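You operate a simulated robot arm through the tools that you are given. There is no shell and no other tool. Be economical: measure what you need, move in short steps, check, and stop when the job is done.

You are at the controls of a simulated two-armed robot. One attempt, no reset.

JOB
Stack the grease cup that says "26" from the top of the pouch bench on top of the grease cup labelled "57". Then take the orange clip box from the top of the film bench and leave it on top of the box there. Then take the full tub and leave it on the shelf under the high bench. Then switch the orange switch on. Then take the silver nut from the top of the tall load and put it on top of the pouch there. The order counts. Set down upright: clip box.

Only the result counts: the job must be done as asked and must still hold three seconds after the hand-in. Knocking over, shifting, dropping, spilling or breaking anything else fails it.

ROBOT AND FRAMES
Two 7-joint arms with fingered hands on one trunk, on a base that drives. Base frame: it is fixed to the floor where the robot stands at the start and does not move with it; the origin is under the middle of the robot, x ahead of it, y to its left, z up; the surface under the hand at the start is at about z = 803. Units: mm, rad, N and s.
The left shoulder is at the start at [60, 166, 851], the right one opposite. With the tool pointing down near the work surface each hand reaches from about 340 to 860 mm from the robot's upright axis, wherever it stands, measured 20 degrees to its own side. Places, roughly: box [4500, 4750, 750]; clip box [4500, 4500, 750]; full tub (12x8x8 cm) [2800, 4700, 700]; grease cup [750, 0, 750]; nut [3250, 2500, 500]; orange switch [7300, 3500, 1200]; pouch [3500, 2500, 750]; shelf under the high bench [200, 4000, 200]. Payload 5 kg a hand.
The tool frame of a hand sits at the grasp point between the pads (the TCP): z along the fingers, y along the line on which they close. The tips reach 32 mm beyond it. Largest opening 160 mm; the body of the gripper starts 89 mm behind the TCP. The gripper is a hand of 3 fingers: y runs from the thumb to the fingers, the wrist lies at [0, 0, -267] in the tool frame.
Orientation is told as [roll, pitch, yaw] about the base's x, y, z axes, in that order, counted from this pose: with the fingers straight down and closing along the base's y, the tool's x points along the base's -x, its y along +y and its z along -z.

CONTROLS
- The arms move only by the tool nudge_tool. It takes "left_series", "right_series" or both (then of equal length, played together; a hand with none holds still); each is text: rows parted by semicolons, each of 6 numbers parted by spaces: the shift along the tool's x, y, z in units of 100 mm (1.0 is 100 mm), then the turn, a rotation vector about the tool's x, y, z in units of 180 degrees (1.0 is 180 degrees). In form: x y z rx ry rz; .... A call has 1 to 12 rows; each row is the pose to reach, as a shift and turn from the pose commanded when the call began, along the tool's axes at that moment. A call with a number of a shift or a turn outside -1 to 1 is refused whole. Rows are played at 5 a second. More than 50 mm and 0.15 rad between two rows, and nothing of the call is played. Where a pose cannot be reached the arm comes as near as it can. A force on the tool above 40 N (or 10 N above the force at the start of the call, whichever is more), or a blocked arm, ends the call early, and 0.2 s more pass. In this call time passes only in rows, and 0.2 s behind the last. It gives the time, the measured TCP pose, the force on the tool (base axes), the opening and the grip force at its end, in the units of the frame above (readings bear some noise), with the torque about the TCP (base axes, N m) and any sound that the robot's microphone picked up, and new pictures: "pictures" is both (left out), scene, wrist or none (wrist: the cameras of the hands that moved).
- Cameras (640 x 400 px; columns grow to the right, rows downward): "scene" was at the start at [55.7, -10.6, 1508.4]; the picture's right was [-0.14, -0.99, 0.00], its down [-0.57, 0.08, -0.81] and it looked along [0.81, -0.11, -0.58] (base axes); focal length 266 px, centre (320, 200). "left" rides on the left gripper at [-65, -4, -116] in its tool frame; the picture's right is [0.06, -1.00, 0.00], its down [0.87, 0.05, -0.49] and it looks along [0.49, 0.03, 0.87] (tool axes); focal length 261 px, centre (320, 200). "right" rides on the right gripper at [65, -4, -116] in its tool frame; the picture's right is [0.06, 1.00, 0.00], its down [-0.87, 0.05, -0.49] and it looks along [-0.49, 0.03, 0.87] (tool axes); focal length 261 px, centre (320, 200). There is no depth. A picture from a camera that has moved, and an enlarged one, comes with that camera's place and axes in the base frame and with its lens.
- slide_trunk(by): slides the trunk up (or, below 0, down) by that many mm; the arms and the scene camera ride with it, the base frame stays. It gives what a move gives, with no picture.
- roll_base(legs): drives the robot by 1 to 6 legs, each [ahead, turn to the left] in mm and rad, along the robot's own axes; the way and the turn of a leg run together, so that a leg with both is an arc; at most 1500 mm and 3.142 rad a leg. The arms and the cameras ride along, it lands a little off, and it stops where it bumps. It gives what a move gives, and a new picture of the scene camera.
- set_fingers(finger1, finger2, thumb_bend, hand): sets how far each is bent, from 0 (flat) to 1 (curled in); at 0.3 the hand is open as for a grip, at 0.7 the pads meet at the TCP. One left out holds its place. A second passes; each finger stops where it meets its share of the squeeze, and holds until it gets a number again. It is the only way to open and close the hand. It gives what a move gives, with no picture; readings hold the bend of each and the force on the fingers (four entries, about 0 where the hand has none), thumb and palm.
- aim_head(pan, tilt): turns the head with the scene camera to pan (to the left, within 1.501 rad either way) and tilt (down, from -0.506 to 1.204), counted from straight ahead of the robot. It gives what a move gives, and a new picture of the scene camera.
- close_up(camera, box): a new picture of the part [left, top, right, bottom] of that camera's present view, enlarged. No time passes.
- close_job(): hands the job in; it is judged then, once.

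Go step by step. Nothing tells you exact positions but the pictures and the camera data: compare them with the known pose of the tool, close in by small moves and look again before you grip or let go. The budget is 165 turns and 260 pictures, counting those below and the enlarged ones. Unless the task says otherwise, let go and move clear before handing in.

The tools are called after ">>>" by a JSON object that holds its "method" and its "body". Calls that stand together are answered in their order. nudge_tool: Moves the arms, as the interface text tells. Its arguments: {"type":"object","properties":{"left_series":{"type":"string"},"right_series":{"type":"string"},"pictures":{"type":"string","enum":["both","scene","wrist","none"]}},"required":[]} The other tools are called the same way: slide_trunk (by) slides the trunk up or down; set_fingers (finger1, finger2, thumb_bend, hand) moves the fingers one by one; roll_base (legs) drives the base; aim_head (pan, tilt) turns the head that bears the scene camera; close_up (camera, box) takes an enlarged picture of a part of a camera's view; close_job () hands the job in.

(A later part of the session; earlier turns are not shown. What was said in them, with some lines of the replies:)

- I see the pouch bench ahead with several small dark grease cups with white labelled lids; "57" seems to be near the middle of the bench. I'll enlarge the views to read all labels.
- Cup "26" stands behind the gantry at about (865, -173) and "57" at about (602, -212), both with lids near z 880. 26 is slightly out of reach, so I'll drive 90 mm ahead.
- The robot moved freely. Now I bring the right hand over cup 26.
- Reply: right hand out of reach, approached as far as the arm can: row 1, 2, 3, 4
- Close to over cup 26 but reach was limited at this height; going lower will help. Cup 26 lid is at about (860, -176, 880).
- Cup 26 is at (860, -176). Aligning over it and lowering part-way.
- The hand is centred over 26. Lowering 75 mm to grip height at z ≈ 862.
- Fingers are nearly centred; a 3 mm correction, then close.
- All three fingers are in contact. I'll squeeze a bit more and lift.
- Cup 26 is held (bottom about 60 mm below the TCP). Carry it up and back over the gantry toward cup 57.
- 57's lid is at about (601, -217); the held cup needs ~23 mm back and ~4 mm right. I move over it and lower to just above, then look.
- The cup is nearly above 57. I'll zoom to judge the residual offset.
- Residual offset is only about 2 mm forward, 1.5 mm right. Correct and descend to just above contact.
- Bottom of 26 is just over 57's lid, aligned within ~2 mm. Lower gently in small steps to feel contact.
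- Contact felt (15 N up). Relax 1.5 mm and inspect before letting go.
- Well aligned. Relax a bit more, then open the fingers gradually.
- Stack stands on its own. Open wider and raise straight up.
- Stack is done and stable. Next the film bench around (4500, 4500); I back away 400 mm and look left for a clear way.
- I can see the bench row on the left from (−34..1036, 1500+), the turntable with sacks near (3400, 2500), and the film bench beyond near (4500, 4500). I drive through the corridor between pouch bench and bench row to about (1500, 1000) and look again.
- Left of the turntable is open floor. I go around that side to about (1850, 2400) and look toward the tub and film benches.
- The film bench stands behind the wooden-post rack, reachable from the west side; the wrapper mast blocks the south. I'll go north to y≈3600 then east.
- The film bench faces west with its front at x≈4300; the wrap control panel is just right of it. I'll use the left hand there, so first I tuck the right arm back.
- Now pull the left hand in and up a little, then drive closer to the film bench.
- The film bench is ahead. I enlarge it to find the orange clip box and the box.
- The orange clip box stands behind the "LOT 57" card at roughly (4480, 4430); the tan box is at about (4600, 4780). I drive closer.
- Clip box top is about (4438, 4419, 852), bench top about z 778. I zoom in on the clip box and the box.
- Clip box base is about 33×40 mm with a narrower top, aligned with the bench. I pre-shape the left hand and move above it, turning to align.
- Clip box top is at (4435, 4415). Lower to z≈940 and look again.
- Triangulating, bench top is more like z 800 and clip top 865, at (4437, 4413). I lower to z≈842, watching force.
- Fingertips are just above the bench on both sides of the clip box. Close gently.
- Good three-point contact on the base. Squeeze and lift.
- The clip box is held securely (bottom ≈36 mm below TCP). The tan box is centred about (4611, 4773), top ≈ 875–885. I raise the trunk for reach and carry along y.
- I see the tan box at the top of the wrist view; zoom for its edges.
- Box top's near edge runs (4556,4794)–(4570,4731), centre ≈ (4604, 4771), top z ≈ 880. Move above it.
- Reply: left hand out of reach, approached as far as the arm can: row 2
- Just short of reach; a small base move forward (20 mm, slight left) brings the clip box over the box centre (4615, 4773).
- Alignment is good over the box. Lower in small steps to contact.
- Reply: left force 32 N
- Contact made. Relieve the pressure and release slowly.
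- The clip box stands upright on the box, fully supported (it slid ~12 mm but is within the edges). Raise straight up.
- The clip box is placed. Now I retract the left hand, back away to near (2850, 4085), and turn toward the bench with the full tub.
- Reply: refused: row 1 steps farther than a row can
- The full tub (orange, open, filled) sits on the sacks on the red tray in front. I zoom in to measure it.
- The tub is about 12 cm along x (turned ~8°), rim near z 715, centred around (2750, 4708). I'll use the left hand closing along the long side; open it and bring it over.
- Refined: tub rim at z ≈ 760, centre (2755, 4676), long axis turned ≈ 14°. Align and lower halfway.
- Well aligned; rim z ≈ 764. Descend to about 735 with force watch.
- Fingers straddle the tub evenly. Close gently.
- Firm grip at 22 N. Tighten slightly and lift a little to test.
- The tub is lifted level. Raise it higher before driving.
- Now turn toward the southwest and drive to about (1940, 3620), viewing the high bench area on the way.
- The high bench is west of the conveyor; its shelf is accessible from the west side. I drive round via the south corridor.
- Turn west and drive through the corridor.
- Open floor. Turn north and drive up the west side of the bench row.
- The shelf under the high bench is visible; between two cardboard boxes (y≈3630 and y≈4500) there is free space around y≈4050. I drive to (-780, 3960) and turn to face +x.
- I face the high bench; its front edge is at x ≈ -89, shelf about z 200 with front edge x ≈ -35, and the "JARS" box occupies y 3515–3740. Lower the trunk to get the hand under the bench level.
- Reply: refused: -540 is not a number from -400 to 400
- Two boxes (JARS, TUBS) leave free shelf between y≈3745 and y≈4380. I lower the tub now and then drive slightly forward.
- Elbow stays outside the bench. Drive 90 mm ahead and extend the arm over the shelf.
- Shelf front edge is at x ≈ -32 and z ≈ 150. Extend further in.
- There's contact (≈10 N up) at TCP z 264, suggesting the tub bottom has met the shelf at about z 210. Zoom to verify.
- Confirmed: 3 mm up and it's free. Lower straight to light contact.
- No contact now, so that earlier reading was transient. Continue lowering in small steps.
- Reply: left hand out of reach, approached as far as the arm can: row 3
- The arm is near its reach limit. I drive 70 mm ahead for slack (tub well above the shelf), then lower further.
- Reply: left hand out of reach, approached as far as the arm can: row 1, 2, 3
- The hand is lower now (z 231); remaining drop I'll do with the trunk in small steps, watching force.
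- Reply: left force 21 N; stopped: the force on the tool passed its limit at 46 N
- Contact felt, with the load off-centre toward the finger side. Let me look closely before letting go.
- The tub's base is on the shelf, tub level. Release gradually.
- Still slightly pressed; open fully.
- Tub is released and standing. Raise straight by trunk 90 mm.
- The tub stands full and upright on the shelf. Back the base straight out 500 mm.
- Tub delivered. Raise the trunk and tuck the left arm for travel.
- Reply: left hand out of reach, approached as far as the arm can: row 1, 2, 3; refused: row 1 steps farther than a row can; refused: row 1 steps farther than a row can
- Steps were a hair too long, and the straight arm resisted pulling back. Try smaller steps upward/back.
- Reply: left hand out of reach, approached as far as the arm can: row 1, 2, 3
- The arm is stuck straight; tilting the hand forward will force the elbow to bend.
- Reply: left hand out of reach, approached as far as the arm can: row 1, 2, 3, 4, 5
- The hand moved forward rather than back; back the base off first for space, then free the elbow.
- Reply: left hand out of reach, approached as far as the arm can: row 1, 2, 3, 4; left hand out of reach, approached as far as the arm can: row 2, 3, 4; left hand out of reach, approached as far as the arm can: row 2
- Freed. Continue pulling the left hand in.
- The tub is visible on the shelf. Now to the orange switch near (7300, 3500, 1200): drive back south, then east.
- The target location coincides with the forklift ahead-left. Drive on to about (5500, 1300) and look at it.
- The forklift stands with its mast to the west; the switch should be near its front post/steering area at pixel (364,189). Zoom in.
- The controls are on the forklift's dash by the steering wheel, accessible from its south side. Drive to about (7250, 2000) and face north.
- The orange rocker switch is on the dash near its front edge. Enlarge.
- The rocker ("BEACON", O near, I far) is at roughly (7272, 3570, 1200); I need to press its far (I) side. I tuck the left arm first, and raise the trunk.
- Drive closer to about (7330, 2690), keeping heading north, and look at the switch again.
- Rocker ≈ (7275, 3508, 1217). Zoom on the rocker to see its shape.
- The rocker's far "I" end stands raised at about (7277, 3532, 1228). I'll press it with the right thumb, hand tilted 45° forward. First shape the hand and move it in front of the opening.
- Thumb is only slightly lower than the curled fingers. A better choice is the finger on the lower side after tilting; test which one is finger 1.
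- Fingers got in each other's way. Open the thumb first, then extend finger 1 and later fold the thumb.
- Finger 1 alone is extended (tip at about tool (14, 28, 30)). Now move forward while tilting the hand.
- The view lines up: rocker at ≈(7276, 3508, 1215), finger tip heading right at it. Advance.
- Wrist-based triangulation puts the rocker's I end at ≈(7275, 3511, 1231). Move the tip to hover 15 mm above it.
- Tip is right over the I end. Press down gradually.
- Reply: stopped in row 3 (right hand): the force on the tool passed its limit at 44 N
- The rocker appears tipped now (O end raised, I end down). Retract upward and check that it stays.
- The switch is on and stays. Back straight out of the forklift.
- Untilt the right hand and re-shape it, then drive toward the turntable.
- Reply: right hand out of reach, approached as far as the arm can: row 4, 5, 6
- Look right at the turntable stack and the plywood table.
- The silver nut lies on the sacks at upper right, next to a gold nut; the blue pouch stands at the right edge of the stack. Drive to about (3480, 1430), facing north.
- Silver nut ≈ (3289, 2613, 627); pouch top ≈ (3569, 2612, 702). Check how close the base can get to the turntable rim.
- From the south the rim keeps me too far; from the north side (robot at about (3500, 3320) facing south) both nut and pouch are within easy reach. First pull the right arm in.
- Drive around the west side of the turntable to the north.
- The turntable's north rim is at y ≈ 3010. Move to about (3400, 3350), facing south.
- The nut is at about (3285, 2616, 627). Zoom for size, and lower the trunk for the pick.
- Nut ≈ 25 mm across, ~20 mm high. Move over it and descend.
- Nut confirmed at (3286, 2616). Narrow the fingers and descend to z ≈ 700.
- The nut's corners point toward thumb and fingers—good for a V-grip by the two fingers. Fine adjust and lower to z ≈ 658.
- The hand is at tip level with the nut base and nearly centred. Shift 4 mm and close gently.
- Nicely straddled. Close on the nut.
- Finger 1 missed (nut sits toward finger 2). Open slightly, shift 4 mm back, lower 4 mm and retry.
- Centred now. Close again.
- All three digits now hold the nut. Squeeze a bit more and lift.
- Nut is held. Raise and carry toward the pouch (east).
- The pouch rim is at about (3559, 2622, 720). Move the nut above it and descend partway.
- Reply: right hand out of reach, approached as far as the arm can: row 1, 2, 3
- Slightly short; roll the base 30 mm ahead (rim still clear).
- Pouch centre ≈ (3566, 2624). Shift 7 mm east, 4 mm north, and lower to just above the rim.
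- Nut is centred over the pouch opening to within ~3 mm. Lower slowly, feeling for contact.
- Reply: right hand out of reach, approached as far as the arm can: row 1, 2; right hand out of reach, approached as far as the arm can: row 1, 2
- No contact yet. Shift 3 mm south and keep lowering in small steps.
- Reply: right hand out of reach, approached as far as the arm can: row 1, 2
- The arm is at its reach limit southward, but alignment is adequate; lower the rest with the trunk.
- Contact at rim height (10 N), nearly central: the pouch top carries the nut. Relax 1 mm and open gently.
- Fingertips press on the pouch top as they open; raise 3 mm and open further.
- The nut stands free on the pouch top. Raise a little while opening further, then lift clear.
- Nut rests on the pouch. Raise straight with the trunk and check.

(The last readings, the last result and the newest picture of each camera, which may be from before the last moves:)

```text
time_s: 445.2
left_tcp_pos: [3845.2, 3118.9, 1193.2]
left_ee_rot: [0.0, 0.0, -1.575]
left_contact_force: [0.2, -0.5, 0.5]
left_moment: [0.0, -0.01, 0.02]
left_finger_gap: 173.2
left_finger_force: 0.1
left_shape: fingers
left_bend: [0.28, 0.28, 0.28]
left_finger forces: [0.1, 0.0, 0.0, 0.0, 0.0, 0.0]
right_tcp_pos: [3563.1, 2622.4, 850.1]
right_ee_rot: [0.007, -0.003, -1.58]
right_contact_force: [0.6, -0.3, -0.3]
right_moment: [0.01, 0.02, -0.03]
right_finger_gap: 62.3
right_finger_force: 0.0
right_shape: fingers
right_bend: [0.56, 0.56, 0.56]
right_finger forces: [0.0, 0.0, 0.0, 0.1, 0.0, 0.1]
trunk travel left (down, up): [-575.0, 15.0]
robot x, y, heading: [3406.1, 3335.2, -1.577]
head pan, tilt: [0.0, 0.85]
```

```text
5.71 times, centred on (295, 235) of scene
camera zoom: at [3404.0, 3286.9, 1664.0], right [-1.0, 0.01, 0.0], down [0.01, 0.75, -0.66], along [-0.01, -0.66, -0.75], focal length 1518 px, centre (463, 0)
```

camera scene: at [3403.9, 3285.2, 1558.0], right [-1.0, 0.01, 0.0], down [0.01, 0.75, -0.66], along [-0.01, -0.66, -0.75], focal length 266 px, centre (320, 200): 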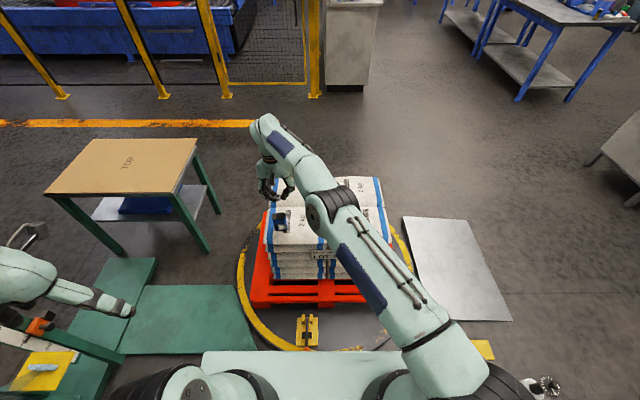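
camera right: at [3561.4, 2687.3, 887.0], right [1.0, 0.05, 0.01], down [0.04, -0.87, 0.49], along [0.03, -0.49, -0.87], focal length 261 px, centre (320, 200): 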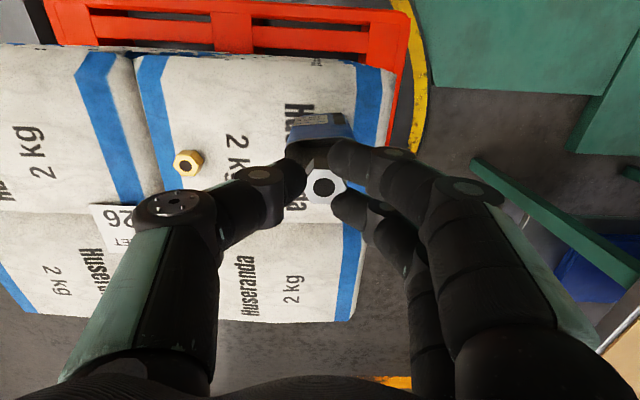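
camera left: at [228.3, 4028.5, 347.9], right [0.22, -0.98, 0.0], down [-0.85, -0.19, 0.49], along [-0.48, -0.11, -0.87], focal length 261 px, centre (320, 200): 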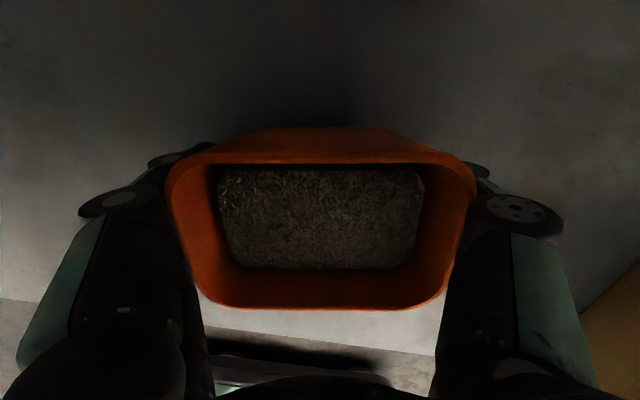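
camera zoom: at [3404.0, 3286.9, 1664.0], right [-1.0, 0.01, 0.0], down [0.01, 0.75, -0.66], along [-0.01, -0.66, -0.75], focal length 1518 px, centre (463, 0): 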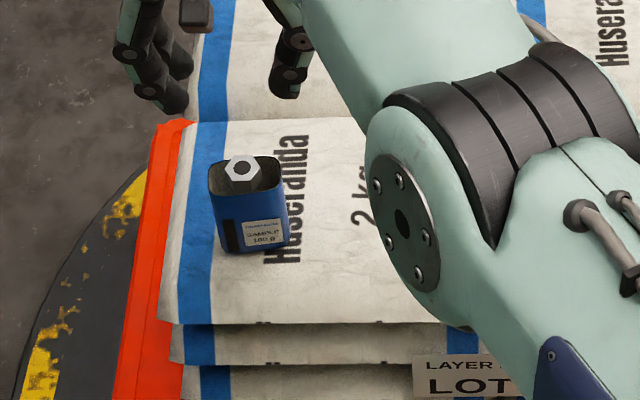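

The nut sits on top of the pouch. Back away slightly to be clear, then hand in.

>>> {"method": "roll_base", "body": {"legs": [[-150, 0]]}}

>>> {"method": "close_up", "body": {"camera": "scene", "box": [240, 140, 400, 260]}}

```text
time_s: 446.5
left_tcp_pos: [3846.2, 3270.3, 1193.5]
left_ee_rot: [0.001, -0.002, -1.574]
left_contact_force: [-0.1, 0.1, 1.2]
left_moment: [-0.07, -0.04, 0.01]
left_finger_gap: 173.3
left_finger_force: 0.1
left_shape: fingers
left_bend: [0.28, 0.28, 0.28]
left_finger forces: [0.1, 0.0, 0.0, 0.0, 0.1, 0.0]
right_tcp_pos: [3565.9, 2773.9, 851.4]
right_ee_rot: [0.006, -0.003, -1.577]
right_contact_force: [0.6, -0.3, -0.3]
right_moment: [-0.03, 0.03, 0.02]
right_finger_gap: 62.2
right_finger_force: 0.0
right_shape: fingers
right_bend: [0.56, 0.56, 0.56]
right_finger forces: [0.0, 0.0, 0.1, 0.0, 0.1, 0.0]
trunk travel left (down, up): [-575.0, 15.0]
robot x, y, heading: [3405.7, 3483.6, -1.572]
head pan, tilt: [0.0, 0.85]
camera scene: at [3405.0, 3439.0, 1664.2], right [-1.0, 0.01, 0.0], down [0.01, 0.75, -0.66], along [-0.01, -0.66, -0.75], focal length 266 px, centre (320, 200)
```

scene: 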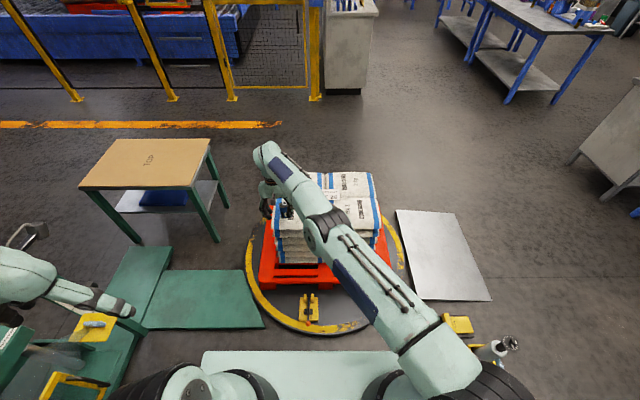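

```text
3.33 times, centred on (320, 200) of scene
camera zoom: at [3405.0, 3439.0, 1664.2], right [-1.0, 0.01, 0.0], down [0.01, 0.75, -0.66], along [-0.01, -0.66, -0.75], focal length 885 px, centre (320, 200)
```

zoom: 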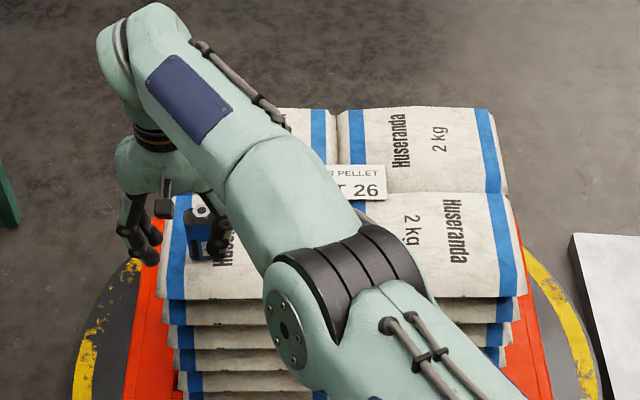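

The nut stays on the pouch and the hand is clear, so I'm handing the job in.

>>> {"method": "close_job", "body": {}}

```text
The job is handed in.
```

I did all five steps in the order given, with both hands empty and clear, and handed the job in. I don't have the judge's result.

- **Grease cups:** cup "26" is stacked on cup "57" and stood on its own after release. I didn't look at it closely again later.
- **Clip box:** it is upright on top of the box on the film bench. It slid about 12 mm as I let go, but its whole base is still on the box.
- **Full tub:** it is upright and still full on the shelf under the high bench, between the TUBS and JARS boxes.
- **Orange switch:** the BEACON switch on the forklift dash is on. I pressed its "I" end and it stayed down.
- **Silver nut:** it is on top of the blue pouch on the tall load, and stayed there when I backed away. The pouch top looks recessed, so the nut may sit slightly inside the rim.
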